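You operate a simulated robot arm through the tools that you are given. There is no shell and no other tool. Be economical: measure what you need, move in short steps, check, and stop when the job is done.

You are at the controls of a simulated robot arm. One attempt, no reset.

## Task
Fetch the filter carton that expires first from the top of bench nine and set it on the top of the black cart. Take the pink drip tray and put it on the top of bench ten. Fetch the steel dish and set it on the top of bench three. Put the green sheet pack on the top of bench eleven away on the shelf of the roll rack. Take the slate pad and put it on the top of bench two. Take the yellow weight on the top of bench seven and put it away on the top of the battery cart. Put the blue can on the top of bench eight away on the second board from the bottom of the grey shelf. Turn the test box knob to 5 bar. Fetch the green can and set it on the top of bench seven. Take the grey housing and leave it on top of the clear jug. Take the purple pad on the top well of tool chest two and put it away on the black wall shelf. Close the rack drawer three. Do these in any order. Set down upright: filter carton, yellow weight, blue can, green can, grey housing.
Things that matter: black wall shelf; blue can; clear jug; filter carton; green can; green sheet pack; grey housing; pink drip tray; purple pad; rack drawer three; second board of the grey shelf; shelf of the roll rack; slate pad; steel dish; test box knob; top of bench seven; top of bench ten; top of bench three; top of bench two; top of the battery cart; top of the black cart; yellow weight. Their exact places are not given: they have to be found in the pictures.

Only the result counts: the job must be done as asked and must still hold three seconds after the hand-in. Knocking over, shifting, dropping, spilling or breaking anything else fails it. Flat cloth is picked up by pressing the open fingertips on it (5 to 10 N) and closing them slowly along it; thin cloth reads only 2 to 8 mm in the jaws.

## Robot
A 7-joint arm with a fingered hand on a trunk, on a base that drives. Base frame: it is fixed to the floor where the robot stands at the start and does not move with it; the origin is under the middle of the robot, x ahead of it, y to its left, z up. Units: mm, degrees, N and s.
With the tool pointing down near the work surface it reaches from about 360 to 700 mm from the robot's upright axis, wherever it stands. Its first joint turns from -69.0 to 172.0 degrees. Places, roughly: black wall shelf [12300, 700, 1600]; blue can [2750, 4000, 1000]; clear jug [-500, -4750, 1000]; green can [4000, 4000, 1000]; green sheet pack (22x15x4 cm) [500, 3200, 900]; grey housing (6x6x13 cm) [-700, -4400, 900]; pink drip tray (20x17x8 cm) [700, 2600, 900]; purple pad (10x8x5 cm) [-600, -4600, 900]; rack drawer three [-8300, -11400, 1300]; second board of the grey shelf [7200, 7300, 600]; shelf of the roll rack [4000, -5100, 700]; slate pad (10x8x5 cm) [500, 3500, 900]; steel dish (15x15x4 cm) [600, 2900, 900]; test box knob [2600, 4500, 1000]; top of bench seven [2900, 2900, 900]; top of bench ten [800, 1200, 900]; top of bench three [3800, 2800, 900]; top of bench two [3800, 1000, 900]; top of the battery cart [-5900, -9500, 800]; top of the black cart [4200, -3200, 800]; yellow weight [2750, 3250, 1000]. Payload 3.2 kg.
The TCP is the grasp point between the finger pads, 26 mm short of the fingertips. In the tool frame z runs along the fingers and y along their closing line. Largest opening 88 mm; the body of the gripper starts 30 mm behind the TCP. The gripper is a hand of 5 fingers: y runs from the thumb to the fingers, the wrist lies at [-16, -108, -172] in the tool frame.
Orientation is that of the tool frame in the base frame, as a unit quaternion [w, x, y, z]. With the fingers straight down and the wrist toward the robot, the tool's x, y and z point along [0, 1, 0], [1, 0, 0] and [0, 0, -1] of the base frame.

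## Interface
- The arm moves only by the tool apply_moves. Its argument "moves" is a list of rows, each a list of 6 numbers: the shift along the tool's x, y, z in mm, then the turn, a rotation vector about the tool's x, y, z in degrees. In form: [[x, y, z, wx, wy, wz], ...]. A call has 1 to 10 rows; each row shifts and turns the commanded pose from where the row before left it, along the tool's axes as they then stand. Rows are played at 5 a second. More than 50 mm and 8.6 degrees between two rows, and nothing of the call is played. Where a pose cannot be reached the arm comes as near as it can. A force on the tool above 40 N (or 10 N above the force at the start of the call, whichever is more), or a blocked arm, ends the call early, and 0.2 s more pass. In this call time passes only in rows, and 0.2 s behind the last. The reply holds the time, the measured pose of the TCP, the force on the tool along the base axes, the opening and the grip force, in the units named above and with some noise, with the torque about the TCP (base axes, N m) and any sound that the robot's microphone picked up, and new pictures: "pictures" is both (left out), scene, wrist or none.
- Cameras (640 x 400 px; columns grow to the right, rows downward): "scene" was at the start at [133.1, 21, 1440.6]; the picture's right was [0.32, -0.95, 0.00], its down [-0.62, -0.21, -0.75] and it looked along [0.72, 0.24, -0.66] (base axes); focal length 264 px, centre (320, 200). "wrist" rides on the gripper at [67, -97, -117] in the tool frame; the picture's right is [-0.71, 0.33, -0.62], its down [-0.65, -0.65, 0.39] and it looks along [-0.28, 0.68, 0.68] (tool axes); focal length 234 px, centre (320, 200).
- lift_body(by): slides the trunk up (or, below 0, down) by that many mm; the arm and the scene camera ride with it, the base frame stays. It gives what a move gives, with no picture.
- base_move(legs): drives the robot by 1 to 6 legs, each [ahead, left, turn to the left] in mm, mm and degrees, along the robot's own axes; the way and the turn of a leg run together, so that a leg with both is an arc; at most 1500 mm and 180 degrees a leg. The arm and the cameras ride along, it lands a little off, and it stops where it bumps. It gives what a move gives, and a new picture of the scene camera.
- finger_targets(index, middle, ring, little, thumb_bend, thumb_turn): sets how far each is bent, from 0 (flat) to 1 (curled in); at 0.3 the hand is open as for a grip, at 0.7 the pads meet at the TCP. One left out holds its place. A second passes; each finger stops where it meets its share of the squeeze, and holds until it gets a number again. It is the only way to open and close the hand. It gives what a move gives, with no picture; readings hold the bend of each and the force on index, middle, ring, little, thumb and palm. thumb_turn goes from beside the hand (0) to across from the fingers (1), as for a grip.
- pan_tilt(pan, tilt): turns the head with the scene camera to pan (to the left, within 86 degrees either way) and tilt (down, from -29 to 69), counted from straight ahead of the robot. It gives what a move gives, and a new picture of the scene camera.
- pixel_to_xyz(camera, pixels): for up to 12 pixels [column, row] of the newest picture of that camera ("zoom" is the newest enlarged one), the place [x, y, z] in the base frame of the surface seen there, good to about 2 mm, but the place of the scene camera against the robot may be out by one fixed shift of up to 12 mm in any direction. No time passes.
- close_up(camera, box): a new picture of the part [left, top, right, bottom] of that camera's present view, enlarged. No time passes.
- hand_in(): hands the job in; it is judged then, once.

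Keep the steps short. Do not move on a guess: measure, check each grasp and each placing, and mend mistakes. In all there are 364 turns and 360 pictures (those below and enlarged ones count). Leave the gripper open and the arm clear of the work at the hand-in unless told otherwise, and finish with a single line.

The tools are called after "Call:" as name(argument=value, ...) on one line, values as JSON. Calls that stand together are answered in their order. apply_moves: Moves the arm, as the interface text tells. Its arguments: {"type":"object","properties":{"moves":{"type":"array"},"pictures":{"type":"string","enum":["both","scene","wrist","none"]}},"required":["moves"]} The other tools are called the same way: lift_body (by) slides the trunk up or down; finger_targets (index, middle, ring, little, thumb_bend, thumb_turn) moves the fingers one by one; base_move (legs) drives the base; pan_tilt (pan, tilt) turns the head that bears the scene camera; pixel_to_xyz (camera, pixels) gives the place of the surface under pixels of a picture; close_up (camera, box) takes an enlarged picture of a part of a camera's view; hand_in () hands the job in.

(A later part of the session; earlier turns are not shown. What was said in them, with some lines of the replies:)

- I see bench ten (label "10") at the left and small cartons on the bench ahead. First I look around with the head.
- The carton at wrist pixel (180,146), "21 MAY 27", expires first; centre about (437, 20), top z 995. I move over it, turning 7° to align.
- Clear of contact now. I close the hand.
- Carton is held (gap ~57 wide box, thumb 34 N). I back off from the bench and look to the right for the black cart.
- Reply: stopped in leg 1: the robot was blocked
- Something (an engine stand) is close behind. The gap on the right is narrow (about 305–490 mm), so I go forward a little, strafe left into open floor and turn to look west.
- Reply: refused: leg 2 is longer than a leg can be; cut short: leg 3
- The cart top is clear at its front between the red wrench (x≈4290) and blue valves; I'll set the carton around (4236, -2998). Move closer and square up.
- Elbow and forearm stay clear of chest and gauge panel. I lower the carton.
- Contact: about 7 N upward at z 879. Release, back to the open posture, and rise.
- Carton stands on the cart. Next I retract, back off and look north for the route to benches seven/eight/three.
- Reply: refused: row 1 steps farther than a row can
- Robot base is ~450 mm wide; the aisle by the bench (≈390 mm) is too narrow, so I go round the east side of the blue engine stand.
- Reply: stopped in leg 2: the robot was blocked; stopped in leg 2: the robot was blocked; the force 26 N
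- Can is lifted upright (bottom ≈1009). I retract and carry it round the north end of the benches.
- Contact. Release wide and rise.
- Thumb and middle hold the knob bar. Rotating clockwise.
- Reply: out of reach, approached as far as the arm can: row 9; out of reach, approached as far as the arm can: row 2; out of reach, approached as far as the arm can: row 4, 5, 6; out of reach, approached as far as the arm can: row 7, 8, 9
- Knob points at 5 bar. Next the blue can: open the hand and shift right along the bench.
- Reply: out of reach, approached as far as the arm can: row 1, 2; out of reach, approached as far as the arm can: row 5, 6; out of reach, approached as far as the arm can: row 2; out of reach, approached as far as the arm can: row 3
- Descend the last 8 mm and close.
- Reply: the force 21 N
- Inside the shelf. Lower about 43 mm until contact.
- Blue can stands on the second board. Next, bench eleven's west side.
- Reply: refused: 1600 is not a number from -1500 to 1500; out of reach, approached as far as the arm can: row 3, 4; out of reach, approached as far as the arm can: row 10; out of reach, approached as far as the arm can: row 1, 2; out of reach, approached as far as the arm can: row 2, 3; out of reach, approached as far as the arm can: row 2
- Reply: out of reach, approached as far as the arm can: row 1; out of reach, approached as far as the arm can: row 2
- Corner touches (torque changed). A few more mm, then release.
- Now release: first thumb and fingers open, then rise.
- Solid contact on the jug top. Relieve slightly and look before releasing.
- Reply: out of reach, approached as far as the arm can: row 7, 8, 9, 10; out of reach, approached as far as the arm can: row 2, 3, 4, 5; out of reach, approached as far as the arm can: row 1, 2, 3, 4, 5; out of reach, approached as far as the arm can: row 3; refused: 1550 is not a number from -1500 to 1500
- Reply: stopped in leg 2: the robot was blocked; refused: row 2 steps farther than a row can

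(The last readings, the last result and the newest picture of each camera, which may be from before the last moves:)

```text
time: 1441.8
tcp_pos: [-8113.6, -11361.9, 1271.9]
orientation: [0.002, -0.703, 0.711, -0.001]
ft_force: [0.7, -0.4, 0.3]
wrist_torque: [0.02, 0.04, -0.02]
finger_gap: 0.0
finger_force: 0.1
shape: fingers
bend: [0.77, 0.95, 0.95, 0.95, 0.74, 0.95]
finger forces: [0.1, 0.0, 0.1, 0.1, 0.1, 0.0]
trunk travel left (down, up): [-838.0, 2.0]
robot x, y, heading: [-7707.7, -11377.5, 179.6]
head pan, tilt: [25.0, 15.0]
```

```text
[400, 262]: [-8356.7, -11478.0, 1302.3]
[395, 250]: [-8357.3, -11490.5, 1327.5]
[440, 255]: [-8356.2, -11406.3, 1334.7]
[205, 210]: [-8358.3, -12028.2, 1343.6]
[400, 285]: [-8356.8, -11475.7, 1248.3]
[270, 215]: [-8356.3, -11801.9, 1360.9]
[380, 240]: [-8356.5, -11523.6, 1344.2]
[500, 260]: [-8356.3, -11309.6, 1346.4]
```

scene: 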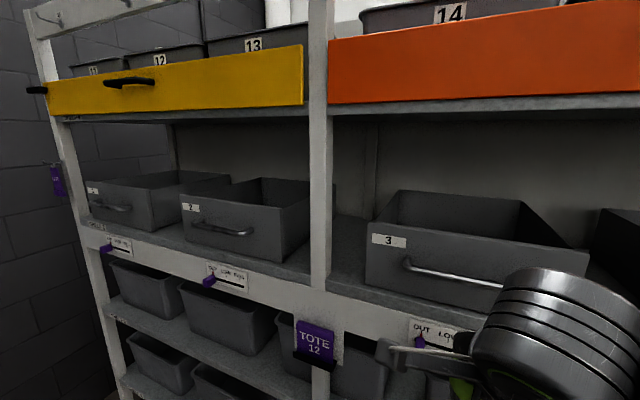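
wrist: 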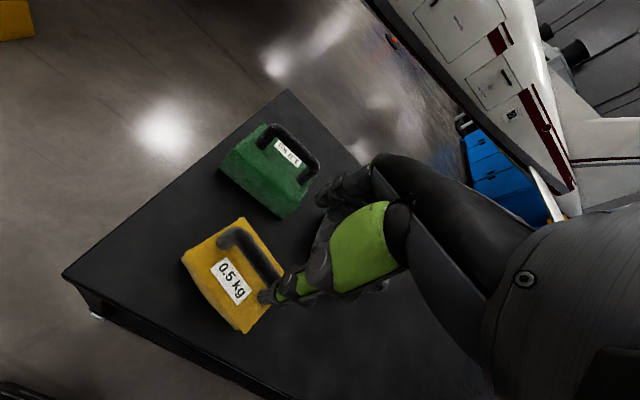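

All twelve items are in place and drawer 3 is flush with its neighbours (face x ≈ -8356). I back off, open the hand and hand in.

Call:
base_move(legs=[[-250, 0, 0]])

Call:
finger_targets(index=0.3, middle=0.3, ring=0.3, little=0.3, thumb_bend=0.3, thumb_turn=1.0)

Call:
hand_in()

```text
time: 1443.6
tcp_pos: [-7862.7, -11362.8, 1268.8]
orientation: [0.004, -0.703, 0.711, -0.001]
ft_force: [0.2, 0.3, -0.3]
wrist_torque: [0.02, -0.02, -0.03]
finger_gap: 0.2
finger_force: 0.1
shape: fingers
bend: [0.77, 0.95, 0.95, 0.95, 0.74, 0.95]
finger forces: [0.0, 0.0, 0.0, 0.0, 0.0, 0.0]
trunk travel left (down, up): [-838.0, 2.0]
robot x, y, heading: [-7449.5, -11383.0, 179.9]
head pan, tilt: [25.0, 15.0]
```

scene: 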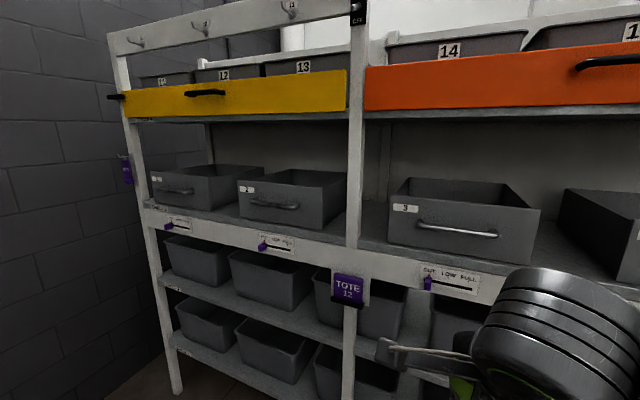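

```text
time: 1444.6
tcp_pos: [-7862.1, -11363.3, 1270.5]
orientation: [0.004, -0.703, 0.711, -0.001]
ft_force: [-0.1, -0.4, -0.4]
wrist_torque: [0.0, 0.01, 0.0]
finger_gap: 87.5
finger_force: 0.1
shape: fingers
bend: [0.3, 0.3, 0.3, 0.3, 0.3, 0.97]
finger forces: [0.1, 0.1, 0.0, 0.0, 0.0, 0.1]
trunk travel left (down, up): [-838.0, 2.0]
robot x, y, heading: [-7449.6, -11379.0, 179.5]
head pan, tilt: [25.0, 15.0]
```

```text
The job is handed in.
```

All twelve jobs were done and checked in the pictures as I went, and the job is handed in; while driving, the base was stopped four times by contact (an engine tripod, a white cabinet, a tool chest and a test bench), and I saw no shift in the pictures but did not measure for one.
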